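You operate a simulated robot arm through the tools that you are given. There is no shell and no other tool. Be economical: measure what you need, move in short steps, check, and stop when the job is done.

You are at the controls of a simulated robot arm. One attempt, no reset.

JOB
Prime the air out of the fuel and set the stop lever to RUN.
Fine: fuel valve and fuel vent screw open, pump the primer till no foam shows, vent closed, lever last; the valve stays open. The engine stays isolated; spill nothing. Where these are worked on the way, their far stop is far enough and under half their travel is too little: fuel vent screw.

The check looks at the end state, three seconds after you hand in, the way a careful person would. Anything else that was tipped, shoved, dropped, spilled or broken makes it a failure.

ROBOT AND FRAMES
A 6-joint arm with a two-finger gripper, on a carriage that runs on a rail from [-0.116, 1.319] to [0.072, -0.812] (x, y) and turns from -3.473 to 2.321 rad about z. Base frame: it is fixed where the carriage stands at the start and does not move with it; the origin is on the floor, on the carriage's upright axis, x ahead of it, y to its left, z up. Lengths are in m, angles in rad, forces in N, time in s.
Its first joint turns from -2.007 to 2.007 rad. Places, roughly: belt tension knob [0.9, 0.5, 1]; black belt door knob [0.9, 0.5, 1.1]; coolant cap [1, 0.3, 1.7]; coolant fill valve [0.9, 0.8, 0.5]; coolant pump plunger [0.9, 0.6, 0.7]; cooler drain tap [0.8, 0.1, 0.9]; engine fuel valve [1, -0.4, 0.7]; engine heater switch [0.9, -0.4, 0.6]; engine stop lever [0.9, -0.4, 1]; fuel primer button [0.9, -0.3, 0.8]; fuel sight glass [1, -0.3, 0.8]; fuel vent screw [0.9, -0.3, 0.9]; left air cleaner clip [1, -0.5, 1.2]; oil filler pipe [1, -0.4, 1.2]; oil pump plunger [1, 0.1, 1.2]; sump drain tap [0.9, 0, 0.6]. Payload 3.43 kg.
The TCP is the grasp point between the finger pads, 0.03 m short of the fingertips. In the tool frame z runs along the fingers and y along their closing line. The gripper opens to 0.104 m. The gripper's body begins 0.057 m behind the TCP.
Orientation is told as [roll, pitch, yaw] about the base's x, y, z axes, in that order, counted from this pose: with the fingers straight down and closing along the base's y, the tool's x points along the base's -x, its y along +y and its z along -z.

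CONTROLS
- The arm moves only by the tool apply_moves. Its argument "plan" is text: rows parted by semicolons, each of 7 numbers parted by spaces: the turn, a rotation vector about the base's x, y, z in rad, then the shift along the base's x, y, z in mm, then the closure in counts, from 0 (fully open) to 255 (shut). In form: wx wy wz dx dy dz fingers; .... A call has 1 to 10 rows; each row is the pose to reach, as a shift and turn from the pose commanded when the call began. A row lasts 0.2 s, in which the tool goes at most 0.05 m and 0.15 rad; a call with a longer step from one row to the next is refused whole, and so is a gripper value outside its range. Where a pose cannot be reached the arm comes as near as it can. A force on the tool above 40 N (or 10 N above the force at the start of the call, whichever is more), or a blocked arm, ends the call early, and 0.2 s more pass. The fingers move at their own pace (about 0.072 m/s each) and stop on an object; they squeeze with about 34 N. The grip force told is the motor's: it shows also when the fingers shut on nothing. Time passes only in rows, and 0.2 s behind the last, so rows that repeat a pose let the fingers close. It gives the time, the measured TCP pose, the force on the tool (base axes), the opening and the grip force at its end, in the units of the frame above (readings bear some noise), with the torque about the TCP (base axes, N m) and any sound that the robot's microphone picked up.
- Cameras (640 x 400 px; columns grow to the right, rows downward): "scene" is now at [0.0238, 0.1726, 1.5401]; the picture's right is [-0.26, -0.96, 0.00], its down [-0.57, 0.16, -0.80] and it looks along [0.78, -0.21, -0.60] (base axes); focal length 290 px, centre (320, 200). "wrist" rides on the gripper at [0.067, 0.018, -0.09] in the tool frame; the picture's right is [-0.25, 0.97, 0.00], its down [-0.73, -0.19, -0.66] and it looks along [-0.64, -0.17, 0.75] (tool axes); focal length 218 px, centre (320, 200). There is no depth. A picture from a camera that has moved, and an enlarged one, comes with that camera's place and axes in the base frame and with its lens.
- snapshot(camera): a new picture of that camera. No time passes.
- move_column(by): slides the trunk up (or, below 0, down) by that many m; the arm and the scene camera ride with it, the base frame stays. It gives what a move gives, with no picture.
- steer(legs): drives the robot by 1 to 6 legs, each [ahead, left, turn to the left] in m, m and rad, along the robot's own axes; the way and the turn of a leg run together, so that a leg with both is an arc; at most 1.5 m and 3.142 rad a leg. The arm and the cameras ride along, it lands a little off, and it stops where it bumps. It keeps to its track: a leg is cut to what the track allows. It gives what a move gives.
- head_to(pan, tilt): turns the head with the scene camera to pan (to the left, within 2.705 rad either way) and tilt (down, from -0.506 to 1.204), counted from straight ahead of the robot. It gives what a move gives.
- close_up(camera, box): a new picture of the part [left, top, right, bottom] of that camera's present view, enlarged. No time passes.
- close_job(): hands the job in; it is judged then, once.

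Work in short steps. Places have to be worked out from the pictures, the camera data and where the tool is seen: move nearer, look again, correct. Check each grasp and each placing, and mend what went wrong. You have 120 turns and 90 pictures in all, those below and enlarged ones among them. Open the gripper and draw the arm clear of the work before you hand the job in, unless the task says otherwise; then end with one line.

The tools are called as name(argument=value, ...) on one line, values as JSON. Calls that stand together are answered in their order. apply_moves: Moves the arm, as the interface text tells. Its arguments: {"type":"object","properties":{"plan":{"type":"string"}},"required":["plan"]} The other tools are called the same way: move_column (by) slides the trunk up or down; steer (legs) drives the base; head_to (pan, tilt) turns the head that bears the scene camera; snapshot (camera) takes a picture; close_up (camera, box) takes an enlarged picture of a part of a camera's view; close_job () hands the job in.

At the start:

```text
time_s: 0.0
ee_pos: [0.7775, -0.1655, 1.153]
tcp_rot: [-0.001, 0.0, -0.001]
ft_force: [0.0, 0.7, 0.5]
moment: [-0.02, -0.01, -0.02]
finger_gap: 0.1041
finger_force: 0.0
trunk travel left (down, up): [-0.6, 0.39]
robot x, y, heading: [-0.0024, -0.0012, -0.002]
head pan, tilt: [-0.265, 0.637]
```

scene: 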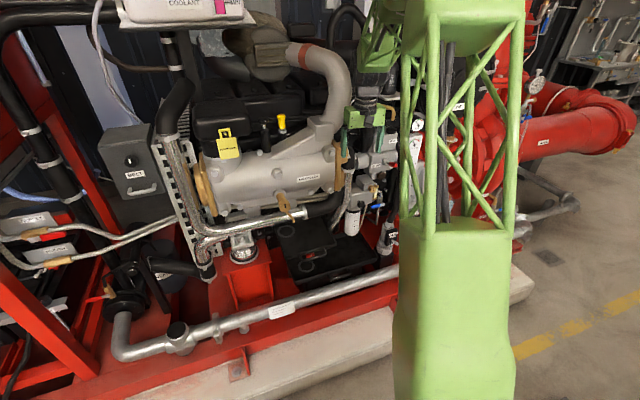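
wrist: 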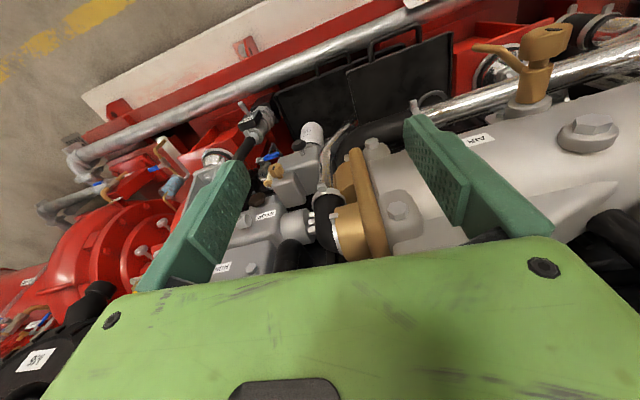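

The arm hides part of the fuel area. I take an enlarged look at the scene around the primer and from the wrist.

close_up(camera="scene", box=[320, 80, 480, 280])

close_up(camera="wrist", box=[60, 80, 360, 300])

```text
2.00 times, centred on (400, 180) of scene
camera zoom: at [0.0238, 0.1726, 1.5401], right [-0.26, -0.96, 0.0], down [-0.57, 0.16, -0.8], along [0.78, -0.21, -0.6], focal length 580 px, centre (160, 240)
```

zoom: 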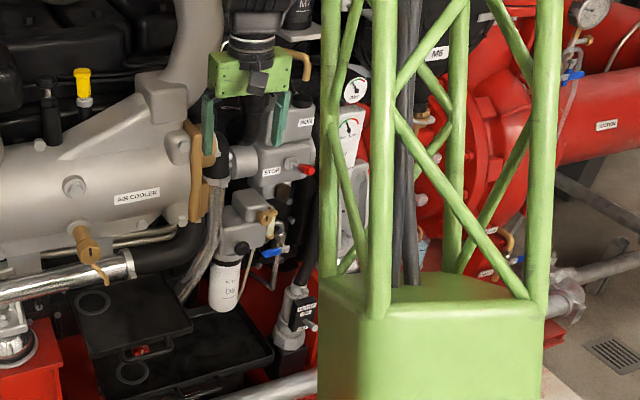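

```text
1.82 times, centred on (210, 190) of wrist
camera zoom: at [0.7112, -0.148, 1.2421], right [0.25, 0.97, 0.0], down [0.73, -0.19, 0.66], along [0.64, -0.17, -0.75], focal length 397 px, centre (520, 218)
```

zoom: 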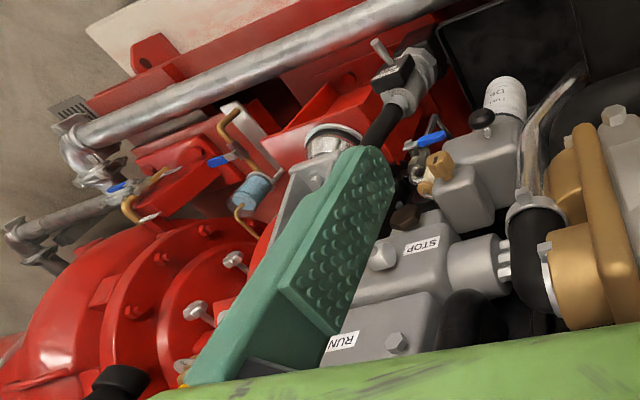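

Visible: the stop lever (red tip) on the STOP/RUN block, below it the filter with the brass vent, the black primer and the blue valve. I draw the arm back and look from in front.

apply_moves(plan="0 0 0 -40 0 20 0; 0 0 0 -80 20 20 0; 0 0 0 -120 50 20 0; 0 0 0 -150 90 20 0; 0 0 0 -170 130 20 0; 0 0 0 -180 170 20 0; 0 0 0 -190 215 20 0")

head_to(pan=-0.5, tilt=0.6)

snapshot(camera="scene")

```text
time_s: 1.6
ee_pos: [0.5874, 0.0503, 1.1705]
tcp_rot: [0.0, 0.0, 0.0]
ft_force: [-0.2, 0.0, -0.3]
moment: [0.0, 0.01, 0.04]
finger_gap: 0.1039
finger_force: 0.0
trunk travel left (down, up): [-0.6, 0.39]
robot x, y, heading: [0.0029, 0.0046, 0.003]
head pan, tilt: [-0.265, 0.637]
```

```text
time_s: 2.4
ee_pos: [0.5877, 0.0498, 1.1723]
tcp_rot: [-0.001, 0.0, 0.0]
ft_force: [0.1, 1.3, -0.4]
moment: [-0.01, 0.03, -0.01]
finger_gap: 0.1044
finger_force: 0.0
trunk travel left (down, up): [-0.6, 0.39]
robot x, y, heading: [-0.0033, -0.0016, -0.0]
head pan, tilt: [-0.499, 0.6]
```

```text
85 pictures are left
camera scene: at [0.0172, 0.1532, 1.5434], right [-0.48, -0.88, 0.0], down [-0.5, 0.27, -0.83], along [0.72, -0.39, -0.56], focal length 290 px, centre (320, 200)
```

scene: 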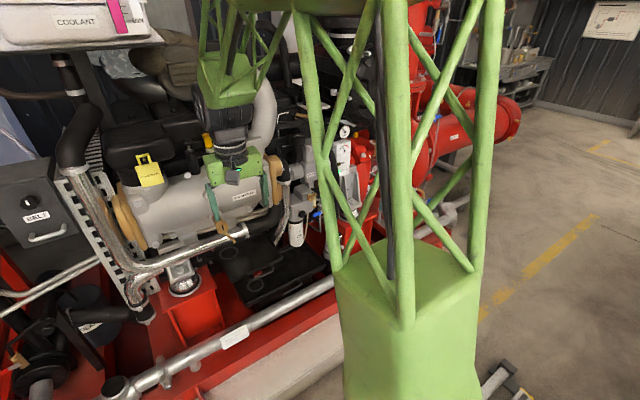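

The robot's own post blocks the view; the camera sits to its left. I drive right along the rail so the camera faces the fuel area.

steer(legs=[[0.053, -0.6, 0]])

head_to(pan=0.1, tilt=0.6)

snapshot(camera="scene")

```text
time_s: 5.9
ee_pos: [0.6403, -0.554, 1.1711]
tcp_rot: [0.001, -0.001, -0.004]
ft_force: [-0.5, 0.3, 0.4]
moment: [-0.01, -0.01, 0.02]
finger_gap: 0.1038
finger_force: 0.0
trunk travel left (down, up): [-0.6, 0.39]
robot x, y, heading: [0.0552, -0.5997, -0.007]
head pan, tilt: [-0.499, 0.6]
```

```text
time_s: 6.9
ee_pos: [0.6406, -0.5553, 1.1705]
tcp_rot: [0.0, 0.0, -0.005]
ft_force: [-0.2, 0.1, 0.4]
moment: [0.02, 0.0, 0.0]
finger_gap: 0.104
finger_force: 0.2
trunk travel left (down, up): [-0.6, 0.39]
robot x, y, heading: [0.0531, -0.6003, -0.004]
head pan, tilt: [0.099, 0.6]
```

```text
84 pictures are left
camera scene: at [0.0818, -0.3983, 1.5434], right [0.09, -1.0, 0.0], down [-0.56, -0.05, -0.83], along [0.82, 0.08, -0.56], focal length 290 px, centre (320, 200)
```

scene: 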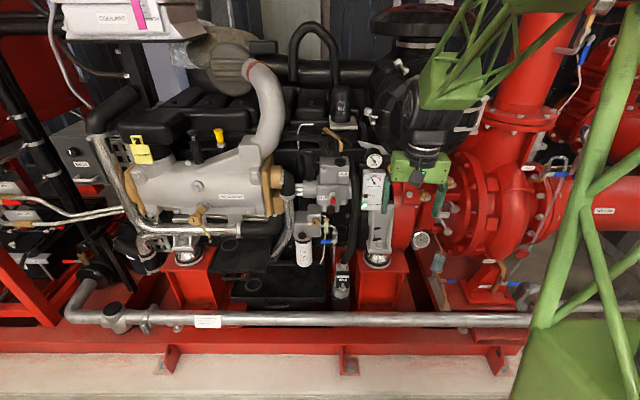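

Clear view now. I enlarge the fuel area.

close_up(camera="scene", box=[270, 140, 400, 310])

close_up(camera="scene", box=[285, 170, 365, 250])

```text
2.35 times, centred on (335, 225) of scene
camera zoom: at [0.0818, -0.3983, 1.5434], right [0.09, -1.0, 0.0], down [-0.56, -0.05, -0.83], along [0.82, 0.08, -0.56], focal length 682 px, centre (285, 141)
```

zoom: 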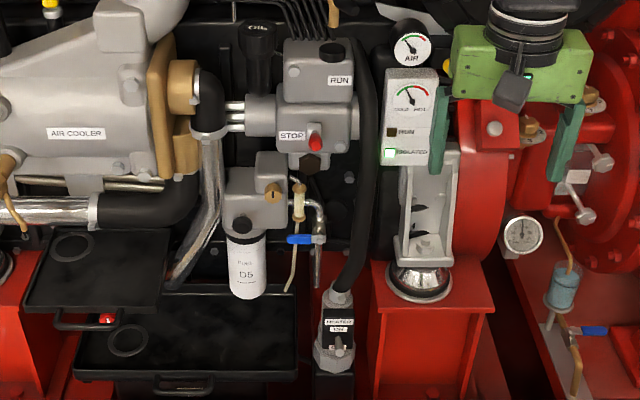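

```text
5.00 times, centred on (325, 210) of scene
camera zoom: at [0.0818, -0.3983, 1.5434], right [0.09, -1.0, 0.0], down [-0.56, -0.05, -0.83], along [0.82, 0.08, -0.56], focal length 1449 px, centre (295, 150)
```

zoom: 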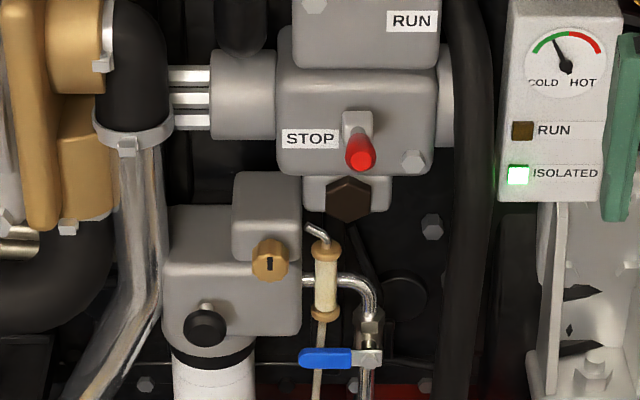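

The lever is at STOP, ISOLATED is lit, the blue valve handle lies crosswise (closed), and the vent is a slotted brass knob. I lower the trunk for a second, level view to triangulate.

move_column(by=-0.4)

head_to(pan=0.1, tilt=0.3)

snapshot(camera="scene")

```text
time_s: 10.7
ee_pos: [0.6403, -0.5552, 0.7717]
tcp_rot: [0.0, 0.0, -0.006]
ft_force: [0.0, 1.3, 0.3]
moment: [0.01, -0.02, 0.02]
finger_gap: 0.104
finger_force: 0.1
trunk travel left (down, up): [-0.2, 0.79]
robot x, y, heading: [0.054, -0.6029, -0.007]
head pan, tilt: [0.099, 0.6]
```

```text
time_s: 11.5
ee_pos: [0.6401, -0.5544, 0.7714]
tcp_rot: [-0.002, 0.0, -0.005]
ft_force: [-0.2, 0.2, 0.7]
moment: [0.04, 0.02, -0.01]
finger_gap: 0.104
finger_force: 0.0
trunk travel left (down, up): [-0.2, 0.79]
robot x, y, heading: [0.0536, -0.6009, -0.005]
head pan, tilt: [0.099, 0.3]
```

```text
81 pictures are left
camera scene: at [0.0867, -0.3978, 1.1708], right [0.09, -1.0, 0.0], down [-0.29, -0.03, -0.96], along [0.95, 0.09, -0.3], focal length 290 px, centre (320, 200)
```

scene: 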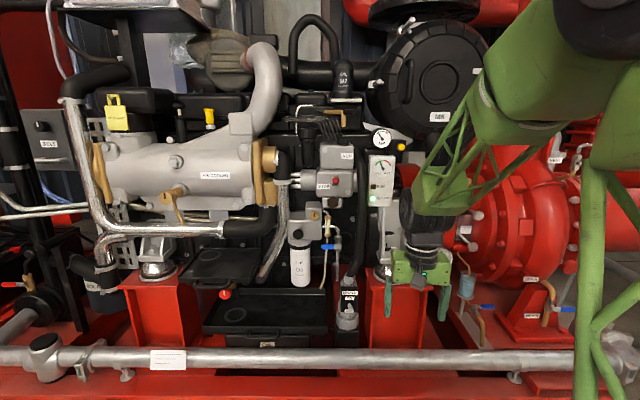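

close_up(camera="scene", box=[285, 140, 365, 290])

close_up(camera="scene", box=[285, 200, 349, 260])

```text
2.67 times, centred on (325, 215) of scene
camera zoom: at [0.0867, -0.3978, 1.1708], right [0.09, -1.0, 0.0], down [-0.29, -0.03, -0.96], along [0.95, 0.09, -0.3], focal length 773 px, centre (307, 160)
```

zoom: 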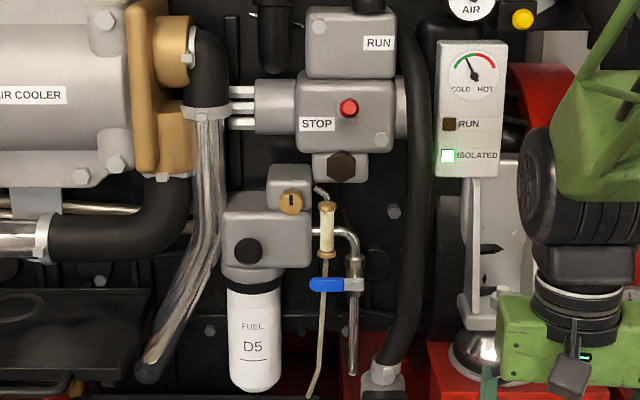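

```text
6.67 times, centred on (317, 230) of scene
camera zoom: at [0.0867, -0.3978, 1.1708], right [0.09, -1.0, 0.0], down [-0.29, -0.03, -0.96], along [0.95, 0.09, -0.3], focal length 1932 px, centre (340, 0)
```

zoom: 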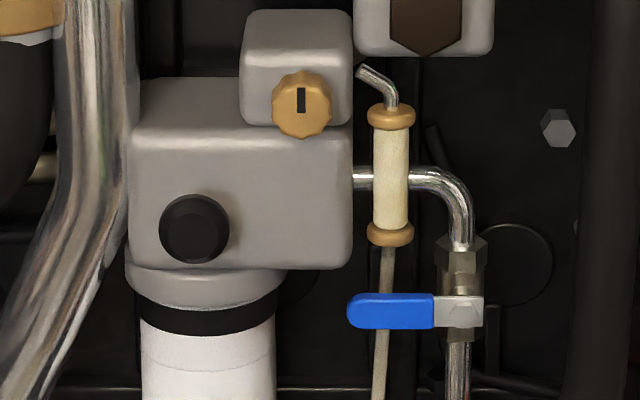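

Triangulated: vent ≈ (0.93,-0.30,0.858), primer ≈ (0.92,-0.25,0.795), valve handle from pivot ≈ (0.955,-0.377,0.741) to tip y≈-0.32, lever tip ≈ (0.908,-0.365,0.976). I now tilt the tool to point ahead (+x), while moving a little forward and up.

apply_moves(plan="0 -0.14 0 10 10 10 0; 0 -0.28 0 20 25 20 0; 0 -0.42 0 30 40 30 0; 0 -0.56 0 40 55 40 0; 0 -0.7 0 50 70 50 0; 0 -0.84 0 60 85 60 0; 0 -0.98 0 70 100 65 0; 0 -1.12 0 75 115 70 0; 0 -1.26 0 80 130 75 0; 0 -1.4 0 80 145 80 0")

```text
time_s: 13.7
ee_pos: [0.7304, -0.4068, 0.8393]
tcp_rot: [0.013, -1.386, -0.02]
ft_force: [0.3, 1.2, 0.1]
moment: [-0.04, -0.01, -0.01]
finger_gap: 0.1042
finger_force: 0.0
out of reach, approached as far as the arm can: row 6
trunk travel left (down, up): [-0.2, 0.79]
robot x, y, heading: [0.0539, -0.6029, -0.011]
head pan, tilt: [0.099, 0.3]
```

The tilt almost done; I finish to horizontal and look.

apply_moves(plan="0 -0.09 0 0 20 0 0; 0 -0.18 0 0 30 0 0")

snapshot(camera="wrist")

snapshot(camera="scene")

```text
time_s: 14.3
ee_pos: [0.7342, -0.3767, 0.8328]
tcp_rot: [-0.471, -1.564, 0.466]
ft_force: [0.3, 0.5, 0.3]
moment: [-0.02, 0.01, -0.02]
finger_gap: 0.1041
finger_force: 0.0
trunk travel left (down, up): [-0.2, 0.79]
robot x, y, heading: [0.0535, -0.6002, -0.004]
head pan, tilt: [0.099, 0.3]
```

```text
78 pictures are left
camera wrist: at [0.6448, -0.3587, 0.7661], right [0.01, 0.97, 0.25], down [-0.65, -0.18, 0.73], along [0.76, -0.17, 0.63], focal length 218 px, centre (320, 200)
```

wrist: 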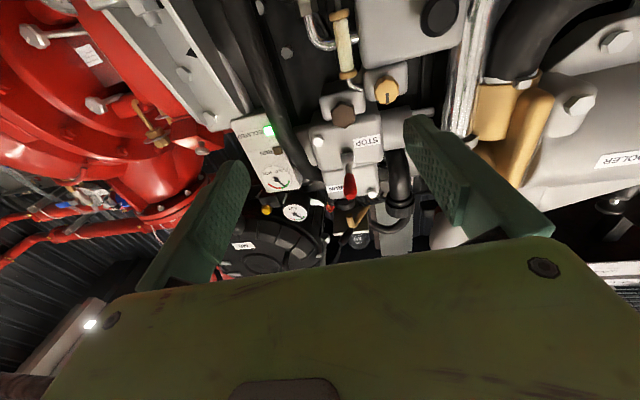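

```text
77 pictures are left
camera scene: at [0.1051, -0.3882, 1.1631], right [0.09, -1.0, 0.01], down [-0.31, -0.04, -0.95], along [0.95, 0.09, -0.31], focal length 290 px, centre (320, 200)
```

scene: 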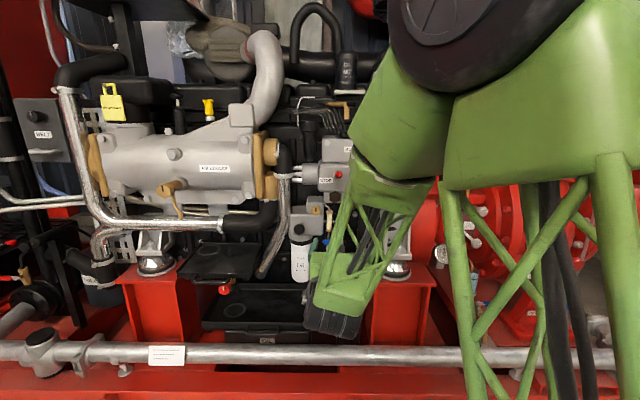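

Tool is horizontal. I close the fingers and move to in front of the valve handle's tip, stopping short, then look.

apply_moves(plan="0 0 0 30 12 -15 255; 0 0 0 60 25 -30 255; 0 0 0 90 38 -45 255; 0 0 0 115 49 -58 255; 0 0 0 115 49 -58 255")

snapshot(camera="wrist")

close_up(camera="scene", box=[270, 150, 370, 290])

```text
time_s: 15.7
ee_pos: [0.8477, -0.334, 0.7718]
tcp_rot: [0.927, -1.561, -0.928]
ft_force: [-0.1, -0.2, -0.1]
moment: [-0.02, -0.02, -0.02]
finger_gap: 0.0
finger_force: 34.4
trunk travel left (down, up): [-0.2, 0.79]
robot x, y, heading: [0.0535, -0.6039, -0.004]
head pan, tilt: [0.099, 0.3]
stopped in row 5: the arm was blocked; the commanded pose is now the measured one
```

```text
76 pictures are left
camera wrist: at [0.7573, -0.3149, 0.7049], right [0.0, 0.97, 0.26], down [-0.65, -0.19, 0.73], along [0.76, -0.17, 0.63], focal length 218 px, centre (320, 200)
```

wrist: 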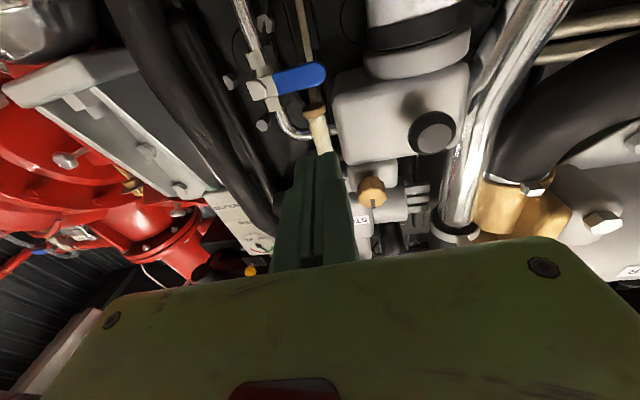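

```text
2.86 times, centred on (320, 220) of scene
camera zoom: at [0.1038, -0.3976, 1.1593], right [0.09, -1.0, 0.0], down [-0.31, -0.03, -0.95], along [0.95, 0.09, -0.31], focal length 828 px, centre (320, 143)
```

zoom: 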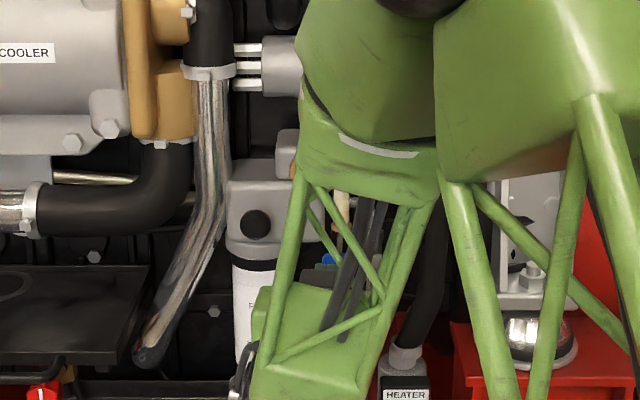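

The wrist view confirms the handle tip at ≈(0.955,-0.321,0.741). I advance just above the handle, tip to x≈0.962.

apply_moves(plan="0 0 0 30 2 0 255; 0 0 0 60 4 0 255; 0 0 0 84 4 0 255")

snapshot(camera="wrist")

```text
time_s: 16.5
ee_pos: [0.9275, -0.3293, 0.7777]
tcp_rot: [1.124, -1.562, -1.124]
ft_force: [-0.6, 0.0, 1.0]
moment: [-0.04, 0.01, 0.0]
finger_gap: 0.0
finger_force: 33.6
trunk travel left (down, up): [-0.2, 0.79]
robot x, y, heading: [0.0499, -0.601, -0.005]
head pan, tilt: [0.099, 0.3]
```

```text
74 pictures are left
camera wrist: at [0.8386, -0.3109, 0.7108], right [0.0, 0.97, 0.26], down [-0.65, -0.2, 0.73], along [0.76, -0.17, 0.63], focal length 218 px, centre (320, 200)
```

wrist: 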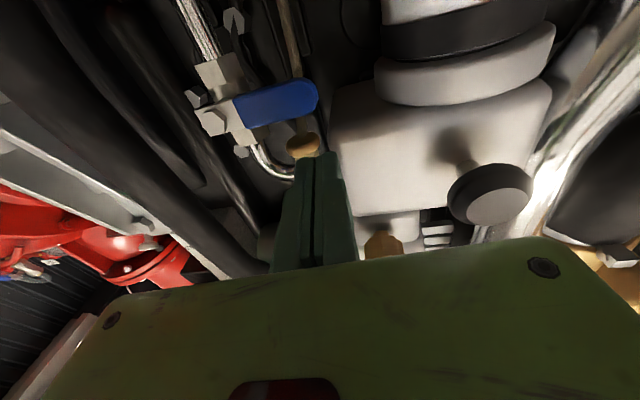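

Finger sits just above the handle. I push it down along the arc around the pivot.

apply_moves(plan="0 0 0 2 -1 -15 255; 0 0 0 2 1 -30 255; 0 0 0 2 2 -42 255; 0 0 0 2 -2 -56 255; 0 0 0 2 -8 -66 255; 0 0 0 2 -20 -77 255; 0 0 0 2 -32 -82 255; 0 0 0 2 -36 -82 255")

snapshot(camera="wrist")

```text
time_s: 18.3
ee_pos: [0.9277, -0.3651, 0.7027]
tcp_rot: [1.584, -1.564, -1.582]
ft_force: [-0.2, -0.3, 0.5]
moment: [-0.02, 0.01, 0.0]
finger_gap: 0.0
finger_force: 34.1
trunk travel left (down, up): [-0.2, 0.79]
robot x, y, heading: [0.0561, -0.5989, -0.003]
head pan, tilt: [0.099, 0.3]
```

```text
73 pictures are left
camera wrist: at [0.8381, -0.3463, 0.6355], right [0.0, 0.97, 0.26], down [-0.66, -0.2, 0.73], along [0.75, -0.17, 0.63], focal length 218 px, centre (320, 200)
```

wrist: 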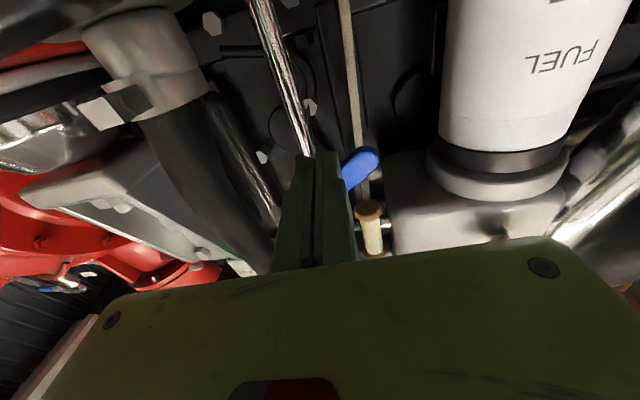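

The handle only turned ~38°: the finger slid past in front of it. I back off, rise above it and engage ~10 mm deeper.

apply_moves(plan="0 0 0 -25 0 0 255; 0 0 0 -25 20 20 255; 0 0 0 -25 38 52 255; 0 0 0 0 38 52 255; 0 0 0 11 38 52 255")

snapshot(camera="wrist")

```text
time_s: 19.4
ee_pos: [0.9301, -0.3245, 0.7541]
tcp_rot: [0.044, -1.565, -0.045]
ft_force: [-33.7, 6.5, 4.5]
moment: [0.0, -0.38, 0.51]
finger_gap: 0.0
finger_force: 34.0
trunk travel left (down, up): [-0.2, 0.79]
robot x, y, heading: [0.0504, -0.6035, -0.002]
head pan, tilt: [0.099, 0.3]
stopped in row 5: the force on the tool passed its limit at 81 N (the readings are from after the stop); the commanded pose is now the measured one
```

```text
72 pictures are left
camera wrist: at [0.8414, -0.3056, 0.6865], right [0.0, 0.97, 0.25], down [-0.65, -0.19, 0.73], along [0.76, -0.17, 0.63], focal length 218 px, centre (320, 200)
```

wrist: 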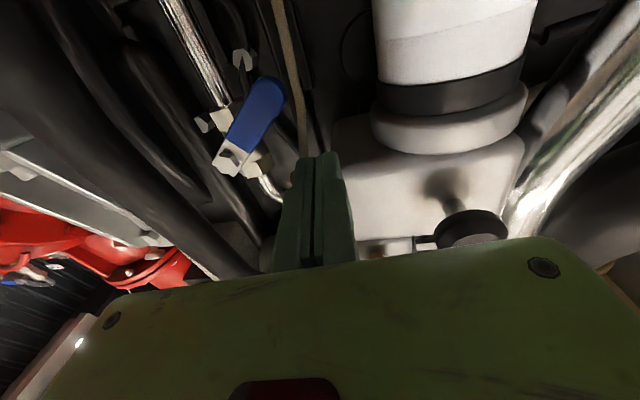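

It touched the filter head (its right edge is near y≈-0.323). I back off, go lower where it's free and engage just above the tilted handle.

apply_moves(plan="0 0 0 -20 0 0 255; 0 0 0 -20 -8 -14 255; 0 0 0 -5 -8 -14 255; 0 0 0 4 -8 -14 255; 0 0 0 8 -8 -14 255")

snapshot(camera="wrist")

```text
time_s: 20.6
ee_pos: [0.9384, -0.3327, 0.7385]
tcp_rot: [0.914, -1.564, -0.912]
ft_force: [0.3, -0.8, -0.5]
moment: [0.04, -0.03, 0.01]
finger_gap: 0.0
finger_force: 34.5
trunk travel left (down, up): [-0.2, 0.79]
robot x, y, heading: [0.0533, -0.6026, -0.001]
head pan, tilt: [0.099, 0.3]
```

```text
71 pictures are left
camera wrist: at [0.8491, -0.3151, 0.6725], right [0.0, 0.97, 0.26], down [-0.65, -0.19, 0.73], along [0.76, -0.17, 0.63], focal length 218 px, centre (320, 200)
```

wrist: 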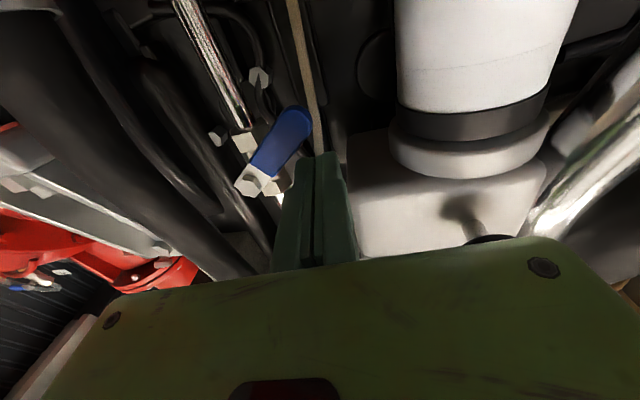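

No contact, handle is to the left/below of the finger. I push down and then sideways toward -y.

apply_moves(plan="0 0 0 1 0 -12 255; 0 0 0 1 -2 -23 255; 0 0 0 1 -8 -31 255; 0 0 0 1 -15 -37 255; 0 0 0 1 -23 -40 255; 0 0 0 1 -29 -41 255; 0 0 0 1 -33 -41 255")

snapshot(camera="wrist")

```text
time_s: 22.2
ee_pos: [0.935, -0.3593, 0.7007]
tcp_rot: [1.913, -1.563, -1.905]
ft_force: [-0.7, 0.5, 0.3]
moment: [-0.01, -0.04, -0.01]
finger_gap: 0.0
finger_force: 34.0
trunk travel left (down, up): [-0.2, 0.79]
robot x, y, heading: [0.0513, -0.6024, -0.001]
head pan, tilt: [0.099, 0.3]
stopped in row 7: the force on the tool passed its limit at 45 N (the readings are from after the stop); the commanded pose is now the measured one
```

```text
70 pictures are left
camera wrist: at [0.8471, -0.3415, 0.6333], right [-0.01, 0.97, 0.26], down [-0.66, -0.2, 0.73], along [0.75, -0.16, 0.64], focal length 218 px, centre (320, 200)
```

wrist: 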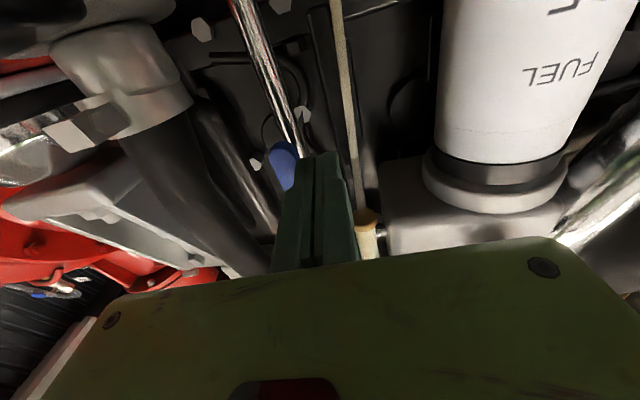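

The handle hit its stop standing along the pipe. I withdraw and look toward it and the vent.

apply_moves(plan="0 0 0 -40 3 0 255; 0 0 0 -80 5 0 255; 0 0 0 -110 20 20 255")

snapshot(camera="wrist")

```text
time_s: 23.0
ee_pos: [0.8311, -0.3332, 0.7182]
tcp_rot: [-0.85, -1.558, 0.854]
ft_force: [-0.3, -0.4, 0.1]
moment: [-0.01, 0.0, -0.01]
finger_gap: 0.0
finger_force: 34.1
out of reach, approached as far as the arm can: row 2
trunk travel left (down, up): [-0.2, 0.79]
robot x, y, heading: [0.0536, -0.6039, 0.004]
head pan, tilt: [0.099, 0.3]
```

```text
69 pictures are left
camera wrist: at [0.7426, -0.3176, 0.6515], right [0.0, 0.97, 0.24], down [-0.65, -0.19, 0.74], along [0.76, -0.16, 0.63], focal length 218 px, centre (320, 200)
```

wrist: 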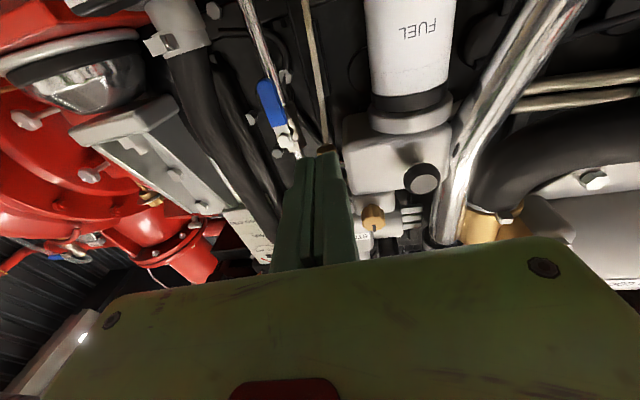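

Valve is clearly open now. Vent knob ≈ (0.935,-0.301,0.858). I go in front of it with the fingers part open.

apply_moves(plan="0 0 0 0 10 45 132; 0 0 0 0 20 90 132; 0 0 0 5 32 120 132; 0 0 0 15 32 140 132; 0 0 0 15 32 140 132")

snapshot(camera="wrist")

close_up(camera="scene", box=[270, 150, 370, 290])

```text
time_s: 24.2
ee_pos: [0.8485, -0.3027, 0.865]
tcp_rot: [0.007, -1.563, -0.003]
ft_force: [-0.8, 0.4, -0.7]
moment: [-0.01, -0.01, 0.0]
finger_gap: 0.0501
finger_force: 0.0
trunk travel left (down, up): [-0.2, 0.79]
robot x, y, heading: [0.0542, -0.606, -0.003]
head pan, tilt: [0.099, 0.3]
```

```text
68 pictures are left
camera wrist: at [0.7593, -0.2859, 0.7984], right [0.0, 0.97, 0.25], down [-0.65, -0.2, 0.73], along [0.76, -0.16, 0.63], focal length 218 px, centre (320, 200)
```

wrist: 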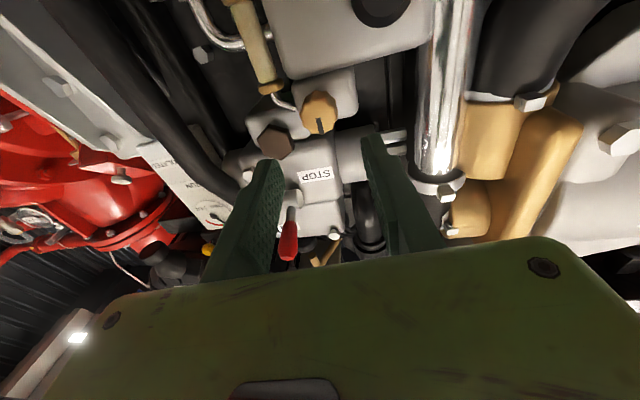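

```text
2.86 times, centred on (320, 220) of scene
camera zoom: at [0.1046, -0.3923, 1.1807], right [0.1, -1.0, 0.0], down [-0.31, -0.03, -0.95], along [0.95, 0.09, -0.31], focal length 828 px, centre (320, 143)
```

zoom: 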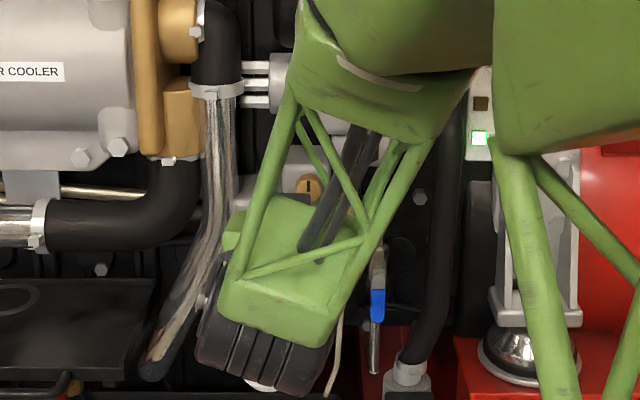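

Knob relative to the TCP: about +3 mm y, −10 mm z. I pre-turn the tool clockwise (+x) by 0.75 rad so there's room for counter-clockwise turning, and align.

apply_moves(plan="0.15 0 0 5 1 -3 132; 0.3 0 0 10 2 -6 132; 0.45 0 0 15 3 -10 132; 0.6 0 0 20 3 -10 132; 0.75 0 0 25 3 -10 132")

snapshot(camera="wrist")

```text
time_s: 25.4
ee_pos: [0.9004, -0.2356, 0.9639]
tcp_rot: [1.407, -0.949, -1.519]
ft_force: [-0.5, -0.7, 0.0]
moment: [0.0, 0.0, 0.01]
finger_gap: 0.0502
finger_force: 0.1
out of reach, approached as far as the arm can: row 2, 3, 4, 5
trunk travel left (down, up): [-0.2, 0.79]
robot x, y, heading: [0.0513, -0.5993, -0.003]
head pan, tilt: [0.099, 0.3]
```

```text
66 pictures are left
camera wrist: at [0.8112, -0.1751, 0.9276], right [0.12, 0.64, 0.76], down [-0.65, -0.53, 0.55], along [0.75, -0.56, 0.35], focal length 218 px, centre (320, 200)
```

wrist: 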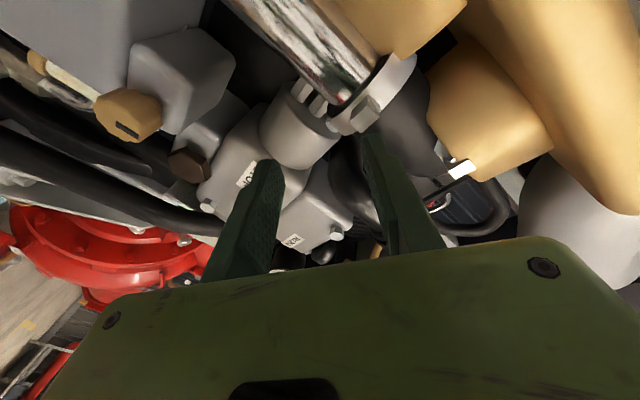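

The arm ran out of reach with that roll and drifted off (no contact). I step back and undo the roll.

apply_moves(plan="-0.15 0 0 -15 0 0 132")

```text
time_s: 26.0
ee_pos: [0.888, -0.2412, 0.9627]
tcp_rot: [1.383, -1.099, -1.501]
ft_force: [0.4, 0.0, -0.9]
moment: [-0.01, -0.01, 0.01]
finger_gap: 0.0501
finger_force: 0.0
trunk travel left (down, up): [-0.2, 0.79]
robot x, y, heading: [0.0529, -0.6023, -0.006]
head pan, tilt: [0.099, 0.3]
stopped in row 1: the arm was blocked; the commanded pose is now the measured one
```

Commanded pose is now the measured one: rolled ≈0.47 about x, slightly yawed. I return to the level orientation in front of the vent, pulling back first.

apply_moves(plan="-0.03 0 0 -20 0 0 132; -0.12 -0.02 0.02 -40 -12 -20 132; -0.24 -0.04 0.05 -48 -25 -45 132; -0.36 -0.065 0.075 -48 -40 -75 132; -0.467 -0.085 0.097 -48 -55 -105 132; -0.467 -0.085 0.097 -48 -58 -107 132")

snapshot(camera="wrist")

```text
time_s: 27.4
ee_pos: [0.8339, -0.3063, 0.8616]
tcp_rot: [2.546, -1.539, -2.545]
ft_force: [0.0, 0.7, 0.7]
moment: [0.01, 0.0, 0.02]
finger_gap: 0.0503
finger_force: 0.0
trunk travel left (down, up): [-0.2, 0.79]
robot x, y, heading: [0.053, -0.6052, 0.001]
head pan, tilt: [0.099, 0.3]
```

```text
65 pictures are left
camera wrist: at [0.7463, -0.2879, 0.7922], right [-0.01, 0.96, 0.27], down [-0.67, -0.21, 0.71], along [0.74, -0.17, 0.65], focal length 218 px, centre (320, 200)
```

wrist: 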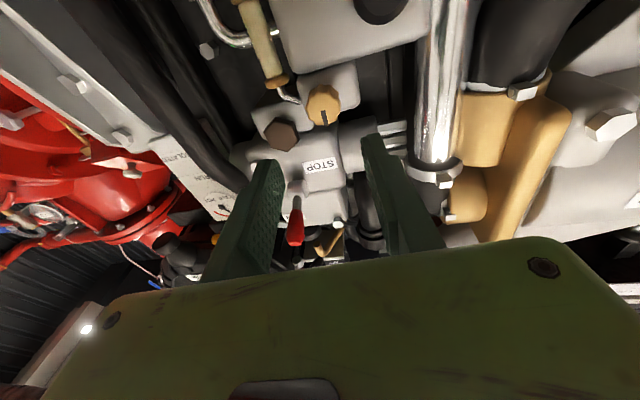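

Back in place. I test how far the roll goes the other way (counter-clockwise, needed to open) at this safe distance.

apply_moves(plan="-0.15 -0.02 0 0 0 0 132; -0.3 -0.02 0 0 0 0 132; -0.45 -0.02 0 0 0 0 132; -0.6 -0.02 0 0 0 0 132; -0.75 -0.02 0 0 0 0 132; -0.9 -0.02 0 0 0 0 132; -1.05 -0.02 0 0 0 0 132")

```text
refused: row 1 steps farther than a row can; nothing moved
```

apply_moves(plan="-0.14 0 0 0 0 0 132; -0.28 0 0 0 0 0 132; -0.42 0 0 0 0 0 132; -0.56 0 0 0 0 0 132; -0.7 0 0 0 0 0 132; -0.84 0 0 0 0 0 132; -0.98 0 0 0 0 0 132")

```text
time_s: 29.0
ee_pos: [0.833, -0.3085, 0.8611]
tcp_rot: [-1.576, -0.606, 1.611]
ft_force: [-0.1, -0.2, 1.1]
moment: [-0.02, -0.01, -0.01]
finger_gap: 0.05
finger_force: 0.0
trunk travel left (down, up): [-0.2, 0.79]
robot x, y, heading: [0.0531, -0.604, 0.003]
head pan, tilt: [0.099, 0.3]
```

That works. I check the further range.

apply_moves(plan="-0.14 0 0 0 0 0 132; -0.28 0 0 0 0 0 132; -0.42 0 0 0 0 0 132; -0.56 0 0 0 0 0 132; -0.7 0 0 0 0 0 132; -0.84 0 0 0 0 0 132; -0.98 0 0 0 0 0 132; -1.12 0 0 0 0 0 132")

snapshot(camera="wrist")

```text
time_s: 30.8
ee_pos: [0.8328, -0.3065, 0.8606]
tcp_rot: [-1.523, 0.514, 1.633]
ft_force: [-0.3, -0.5, -0.3]
moment: [-0.02, 0.0, 0.0]
finger_gap: 0.0501
finger_force: 0.1
trunk travel left (down, up): [-0.2, 0.79]
robot x, y, heading: [0.0533, -0.5992, 0.004]
head pan, tilt: [0.099, 0.3]
```

```text
64 pictures are left
camera wrist: at [0.7474, -0.3767, 0.8822], right [-0.03, -0.26, -0.97], down [-0.69, 0.7, -0.16], along [0.72, 0.66, -0.2], focal length 218 px, centre (320, 200)
```

wrist: 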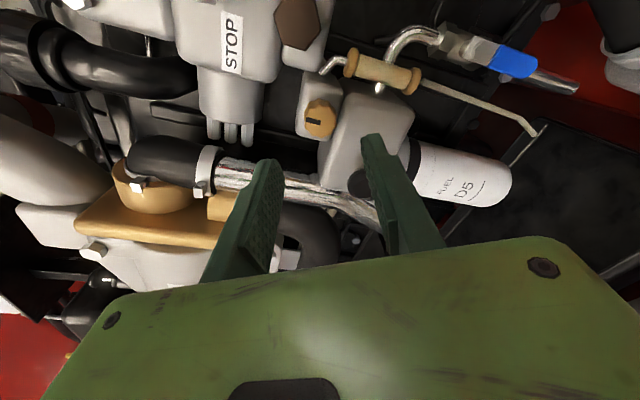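

Roll range is ample (≥2.1 rad counter-clockwise). I return to level roll to take the knob.

apply_moves(plan="0.15 0 0 0 0 0 132; 0.3 0 0 0 0 0 132; 0.45 0 0 0 0 0 132; 0.6 0 0 0 0 0 132; 0.75 0 0 0 0 0 132; 0.9 0 0 0 0 0 132; 1.05 0 0 0 0 0 132; 1.2 0 0 0 0 0 132; 1.35 0 0 0 0 0 132; 1.5 0 0 0 0 0 132")

apply_moves(plan="0.15 0 0 0 2 0 132; 0.3 0 0 0 4 -1 132; 0.45 0 0 10 6 -4 132; 0.56 0 0 25 6 -6 132")

snapshot(camera="wrist")

```text
time_s: 33.0
ee_pos: [0.834, -0.3043, 0.8564]
tcp_rot: [-1.599, -0.987, 1.621]
ft_force: [0.5, -0.2, -0.1]
moment: [0.0, -0.01, 0.02]
finger_gap: 0.0502
finger_force: 0.0
trunk travel left (down, up): [-0.2, 0.79]
robot x, y, heading: [0.0498, -0.6032, 0.0]
head pan, tilt: [0.099, 0.3]
```

```text
time_s: 34.0
ee_pos: [0.8586, -0.2974, 0.8481]
tcp_rot: [-2.42, -1.538, 2.426]
ft_force: [0.9, 0.8, 0.1]
moment: [0.01, -0.02, 0.01]
finger_gap: 0.0499
finger_force: 0.1
trunk travel left (down, up): [-0.2, 0.79]
robot x, y, heading: [0.0558, -0.602, -0.003]
head pan, tilt: [0.099, 0.3]
```

```text
63 pictures are left
camera wrist: at [0.77, -0.2823, 0.7785], right [-0.01, 0.97, 0.23], down [-0.67, -0.18, 0.72], along [0.74, -0.15, 0.66], focal length 218 px, centre (320, 200)
```

wrist: 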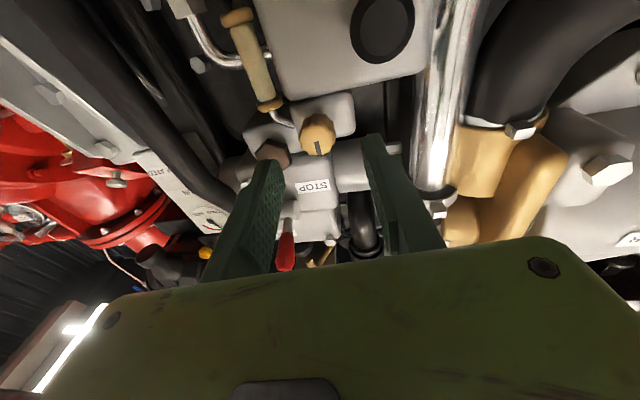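

Knob ≈ (0.925,-0.301,0.856). I correct a few mm and advance so the pads straddle it.

apply_moves(plan="0 0.02 0 10 -2 4 132; 0 0.02 0 25 -3 6 132; 0 0.02 0 40 -3 6 132; 0 0.02 0 50 -3 6 132")

snapshot(camera="wrist")

```text
time_s: 35.0
ee_pos: [0.9064, -0.3061, 0.8553]
tcp_rot: [-2.026, -1.551, 2.032]
ft_force: [-0.4, -0.1, -0.3]
moment: [-0.01, -0.03, 0.01]
finger_gap: 0.0499
finger_force: 0.1
trunk travel left (down, up): [-0.2, 0.79]
robot x, y, heading: [0.0559, -0.6027, -0.003]
head pan, tilt: [0.099, 0.3]
```

```text
62 pictures are left
camera wrist: at [0.8176, -0.2902, 0.7872], right [-0.01, 0.97, 0.24], down [-0.66, -0.18, 0.73], along [0.75, -0.15, 0.64], focal length 218 px, centre (320, 200)
```

wrist: 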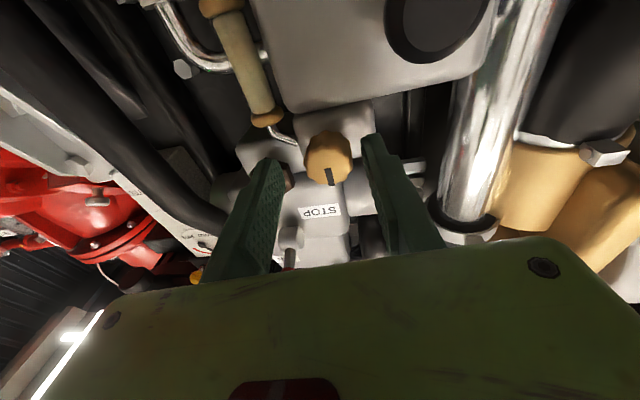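

Knob nearly between the tips. I shift slightly left/up and forward, then close.

apply_moves(plan="0 0 0 3 4 3 132; 0 0 0 7 4 3 132; 0 0 0 7 4 3 180; 0 0 0 7 4 3 255; 0 0 0 7 4 3 255")

snapshot(camera="wrist")

```text
time_s: 36.2
ee_pos: [0.9139, -0.3018, 0.8578]
tcp_rot: [-1.985, -1.551, 1.991]
ft_force: [4.2, 7.1, 1.6]
moment: [-0.01, 0.12, 0.91]
finger_gap: 0.0285
finger_force: 44.7
trunk travel left (down, up): [-0.2, 0.79]
robot x, y, heading: [0.056, -0.6031, -0.001]
head pan, tilt: [0.099, 0.3]
```

```text
61 pictures are left
camera wrist: at [0.8247, -0.2852, 0.7897], right [-0.01, 0.97, 0.23], down [-0.66, -0.18, 0.73], along [0.75, -0.15, 0.65], focal length 218 px, centre (320, 200)
```

wrist: 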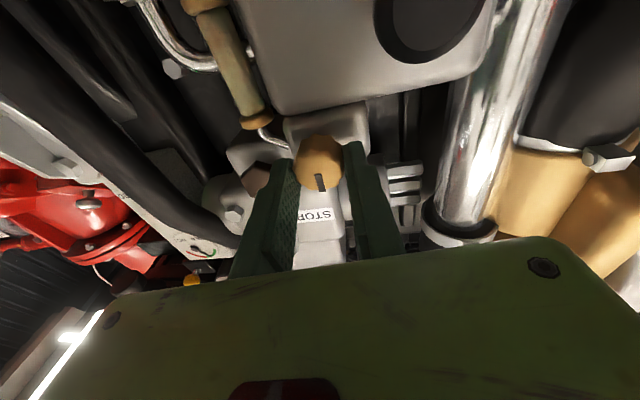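

Gripped (28.5 mm). I turn counter-clockwise and watch the torque.

apply_moves(plan="-0.14 0 0 0 1 0 255; -0.28 0 0 0 1 0 255; -0.42 0 0 0 1 0 255; -0.56 0 0 0 1 0 255; -0.7 0 0 0 1 0 255; -0.84 0 0 0 1 0 255")

snapshot(camera="wrist")

```text
time_s: 37.6
ee_pos: [0.9126, -0.2996, 0.8571]
tcp_rot: [-1.565, -0.708, 1.589]
ft_force: [10.1, 3.5, -10.0]
moment: [0.01, 0.06, 1.02]
finger_gap: 0.0282
finger_force: 44.6
trunk travel left (down, up): [-0.2, 0.79]
robot x, y, heading: [0.0539, -0.6037, -0.005]
head pan, tilt: [0.099, 0.3]
```

```text
60 pictures are left
camera wrist: at [0.8248, -0.3411, 0.8008], right [-0.02, 0.82, -0.57], down [-0.66, 0.42, 0.62], along [0.75, 0.39, 0.54], focal length 218 px, centre (320, 200)
```

wrist: 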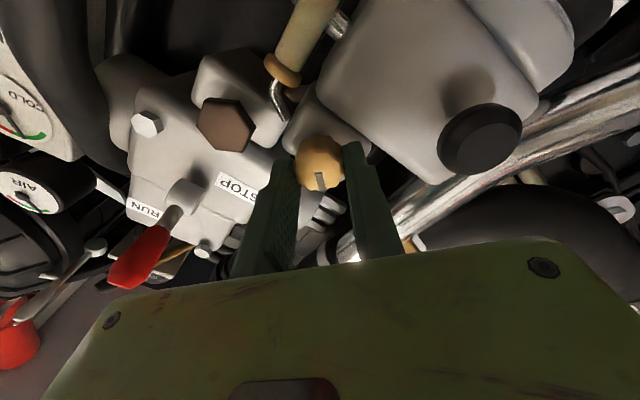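

The slot turns with the pads, low torque. I continue.

apply_moves(plan="-0.14 0 0 0 0 0 255; -0.28 0 0 0 0 0 255; -0.42 0 0 0 0 0 255; -0.56 0 0 0 0 0 255; -0.7 0 0 0 0 0 255; -0.84 0 0 0 0 0 255; -0.98 0 0 0 0 0 255; -1.12 0 0 0 0 0 255; -1.26 0 0 0 0 0 255")

snapshot(camera="wrist")

close_up(camera="scene", box=[270, 150, 370, 290])

```text
time_s: 38.7
ee_pos: [0.9132, -0.2993, 0.8558]
tcp_rot: [-1.548, -0.092, 1.591]
ft_force: [15.4, 0.6, -12.3]
moment: [0.06, -0.38, 0.32]
finger_gap: 0.0277
finger_force: 45.0
trunk travel left (down, up): [-0.2, 0.79]
robot x, y, heading: [0.057, -0.6039, 0.001]
head pan, tilt: [0.099, 0.3]
stopped in row 5: the force on the tool passed its limit at 41 N (the readings are from after the stop); the commanded pose is now the measured one
```

```text
59 pictures are left
camera wrist: at [0.8251, -0.3664, 0.8349], right [-0.03, 0.34, -0.94], down [-0.67, 0.69, 0.27], along [0.74, 0.64, 0.21], focal length 218 px, centre (320, 200)
```

wrist: 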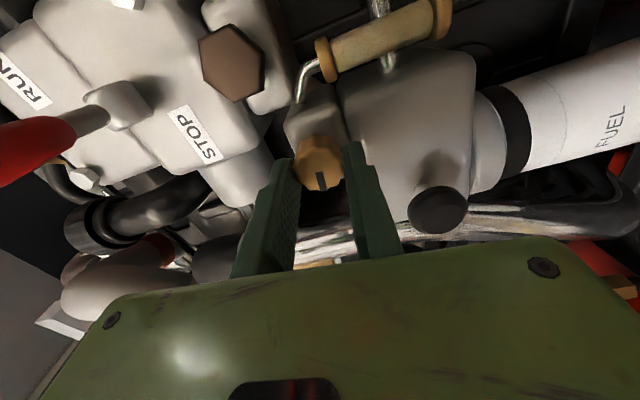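

```text
2.86 times, centred on (320, 220) of scene
camera zoom: at [0.1025, -0.4024, 1.1704], right [0.1, -1.0, -0.01], down [-0.31, -0.02, -0.95], along [0.95, 0.09, -0.31], focal length 828 px, centre (320, 143)
```

zoom: 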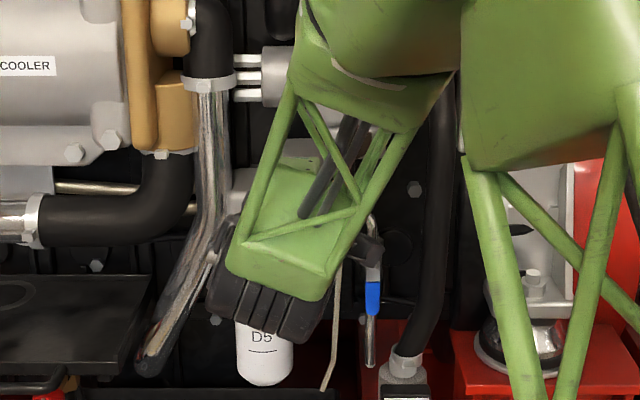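

No hard stop (torque about x small), the force is from misalignment. I ease toward it and continue.

apply_moves(plan="0 0 0 1 0 -1 255; -0.14 0 0 1 0 -1 255; -0.28 0 0 1 0 -1 255; -0.42 0 0 1 0 -1 255; -0.56 0 0 1 0 -1 255; -0.7 0 0 1 0 -1 255")

snapshot(camera="wrist")

```text
time_s: 39.5
ee_pos: [0.9142, -0.299, 0.8557]
tcp_rot: [-1.542, 0.183, 1.596]
ft_force: [9.8, 0.3, -10.7]
moment: [0.09, -0.45, 0.43]
finger_gap: 0.0279
finger_force: 44.9
trunk travel left (down, up): [-0.2, 0.79]
robot x, y, heading: [0.0529, -0.6007, -0.002]
head pan, tilt: [0.099, 0.3]
stopped in row 4: the force on the tool passed its limit at 42 N (the readings are from after the stop); the commanded pose is now the measured one
```

```text
57 pictures are left
camera wrist: at [0.8256, -0.3699, 0.8534], right [-0.03, 0.07, -1.0], down [-0.67, 0.74, 0.07], along [0.74, 0.67, 0.03], focal length 218 px, centre (320, 200)
```

wrist: 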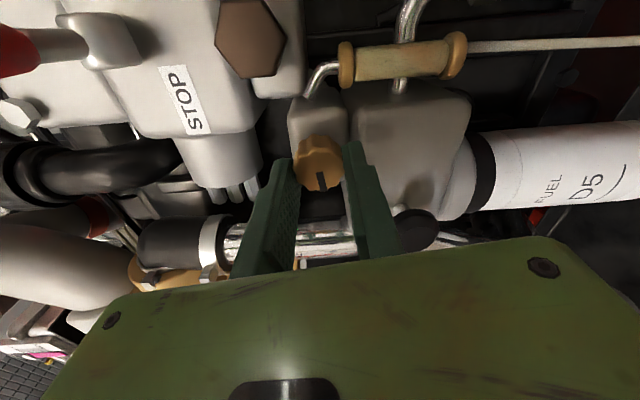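

About 1.75 rad turned. I release, let the pose relax with a small correction, and re-grip to continue.

apply_moves(plan="0 0 0 0 0 0 150; 0 0 0 1 0 -1 150; 0 0 0 1 0 -2 255; 0 0 0 1 0 -2 255; 0 0 0 1 0 -2 255")

apply_moves(plan="-0.12 0 0 0 0 0 255; -0.24 0 0 0 0 0 255; -0.36 0 0 0 0 0 255; -0.48 0 0 0 0 0 255; -0.6 0 0 0 0 0 255; -0.72 0 0 0 0 0 255")

snapshot(camera="wrist")

```text
time_s: 40.7
ee_pos: [0.9143, -0.2982, 0.8556]
tcp_rot: [-1.543, 0.182, 1.593]
ft_force: [4.4, 0.0, 17.1]
moment: [0.04, -1.12, 0.43]
finger_gap: 0.0281
finger_force: 46.0
trunk travel left (down, up): [-0.2, 0.79]
robot x, y, heading: [0.0577, -0.6018, -0.0]
head pan, tilt: [0.099, 0.3]
```

```text
time_s: 42.1
ee_pos: [0.9131, -0.2962, 0.8515]
tcp_rot: [-1.501, 0.905, 1.634]
ft_force: [-6.0, -3.2, -12.2]
moment: [0.83, -0.42, 0.31]
finger_gap: 0.0286
finger_force: 45.2
trunk travel left (down, up): [-0.2, 0.79]
robot x, y, heading: [0.0546, -0.6015, -0.0]
head pan, tilt: [0.099, 0.3]
```

```text
56 pictures are left
camera wrist: at [0.8277, -0.3528, 0.8974], right [-0.03, -0.61, -0.79], down [-0.68, 0.59, -0.43], along [0.73, 0.53, -0.43], focal length 218 px, centre (320, 200)
```

wrist: 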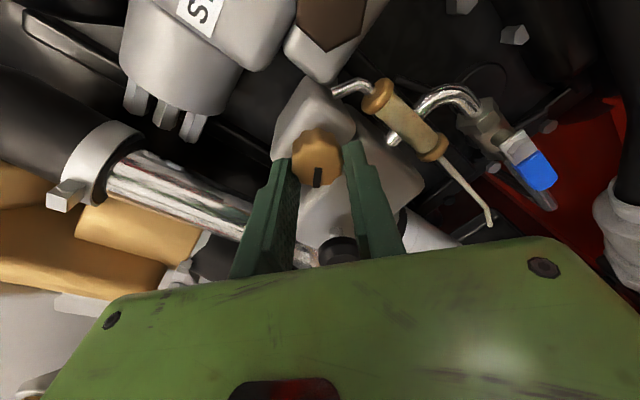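

Torque about x rose to 0.83 Nm, suggesting the far stop. I turn a bit more to see if the knob follows.

apply_moves(plan="-0.12 0 0 0 0 0 255; -0.24 0 0 0 0 0 255; -0.36 0 0 0 0 0 255")

snapshot(camera="wrist")

```text
time_s: 43.1
ee_pos: [0.9152, -0.2994, 0.853]
tcp_rot: [-1.429, 1.267, 1.702]
ft_force: [5.5, 5.6, -5.0]
moment: [0.11, -0.05, 0.89]
finger_gap: 0.0288
finger_force: 44.9
trunk travel left (down, up): [-0.2, 0.79]
robot x, y, heading: [0.0572, -0.5987, -0.001]
head pan, tilt: [0.099, 0.3]
stopped in row 3: the force on the tool passed its limit at 41 N (the readings are from after the stop); the commanded pose is now the measured one
```

```text
55 pictures are left
camera wrist: at [0.8286, -0.3358, 0.9152], right [-0.03, -0.85, -0.53], down [-0.68, 0.4, -0.61], along [0.73, 0.34, -0.59], focal length 218 px, centre (320, 200)
```

wrist: 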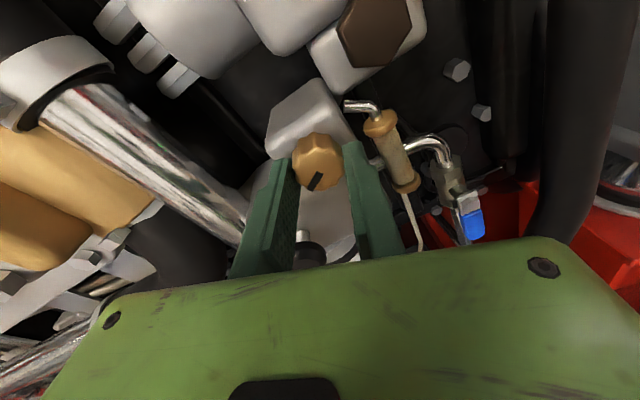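

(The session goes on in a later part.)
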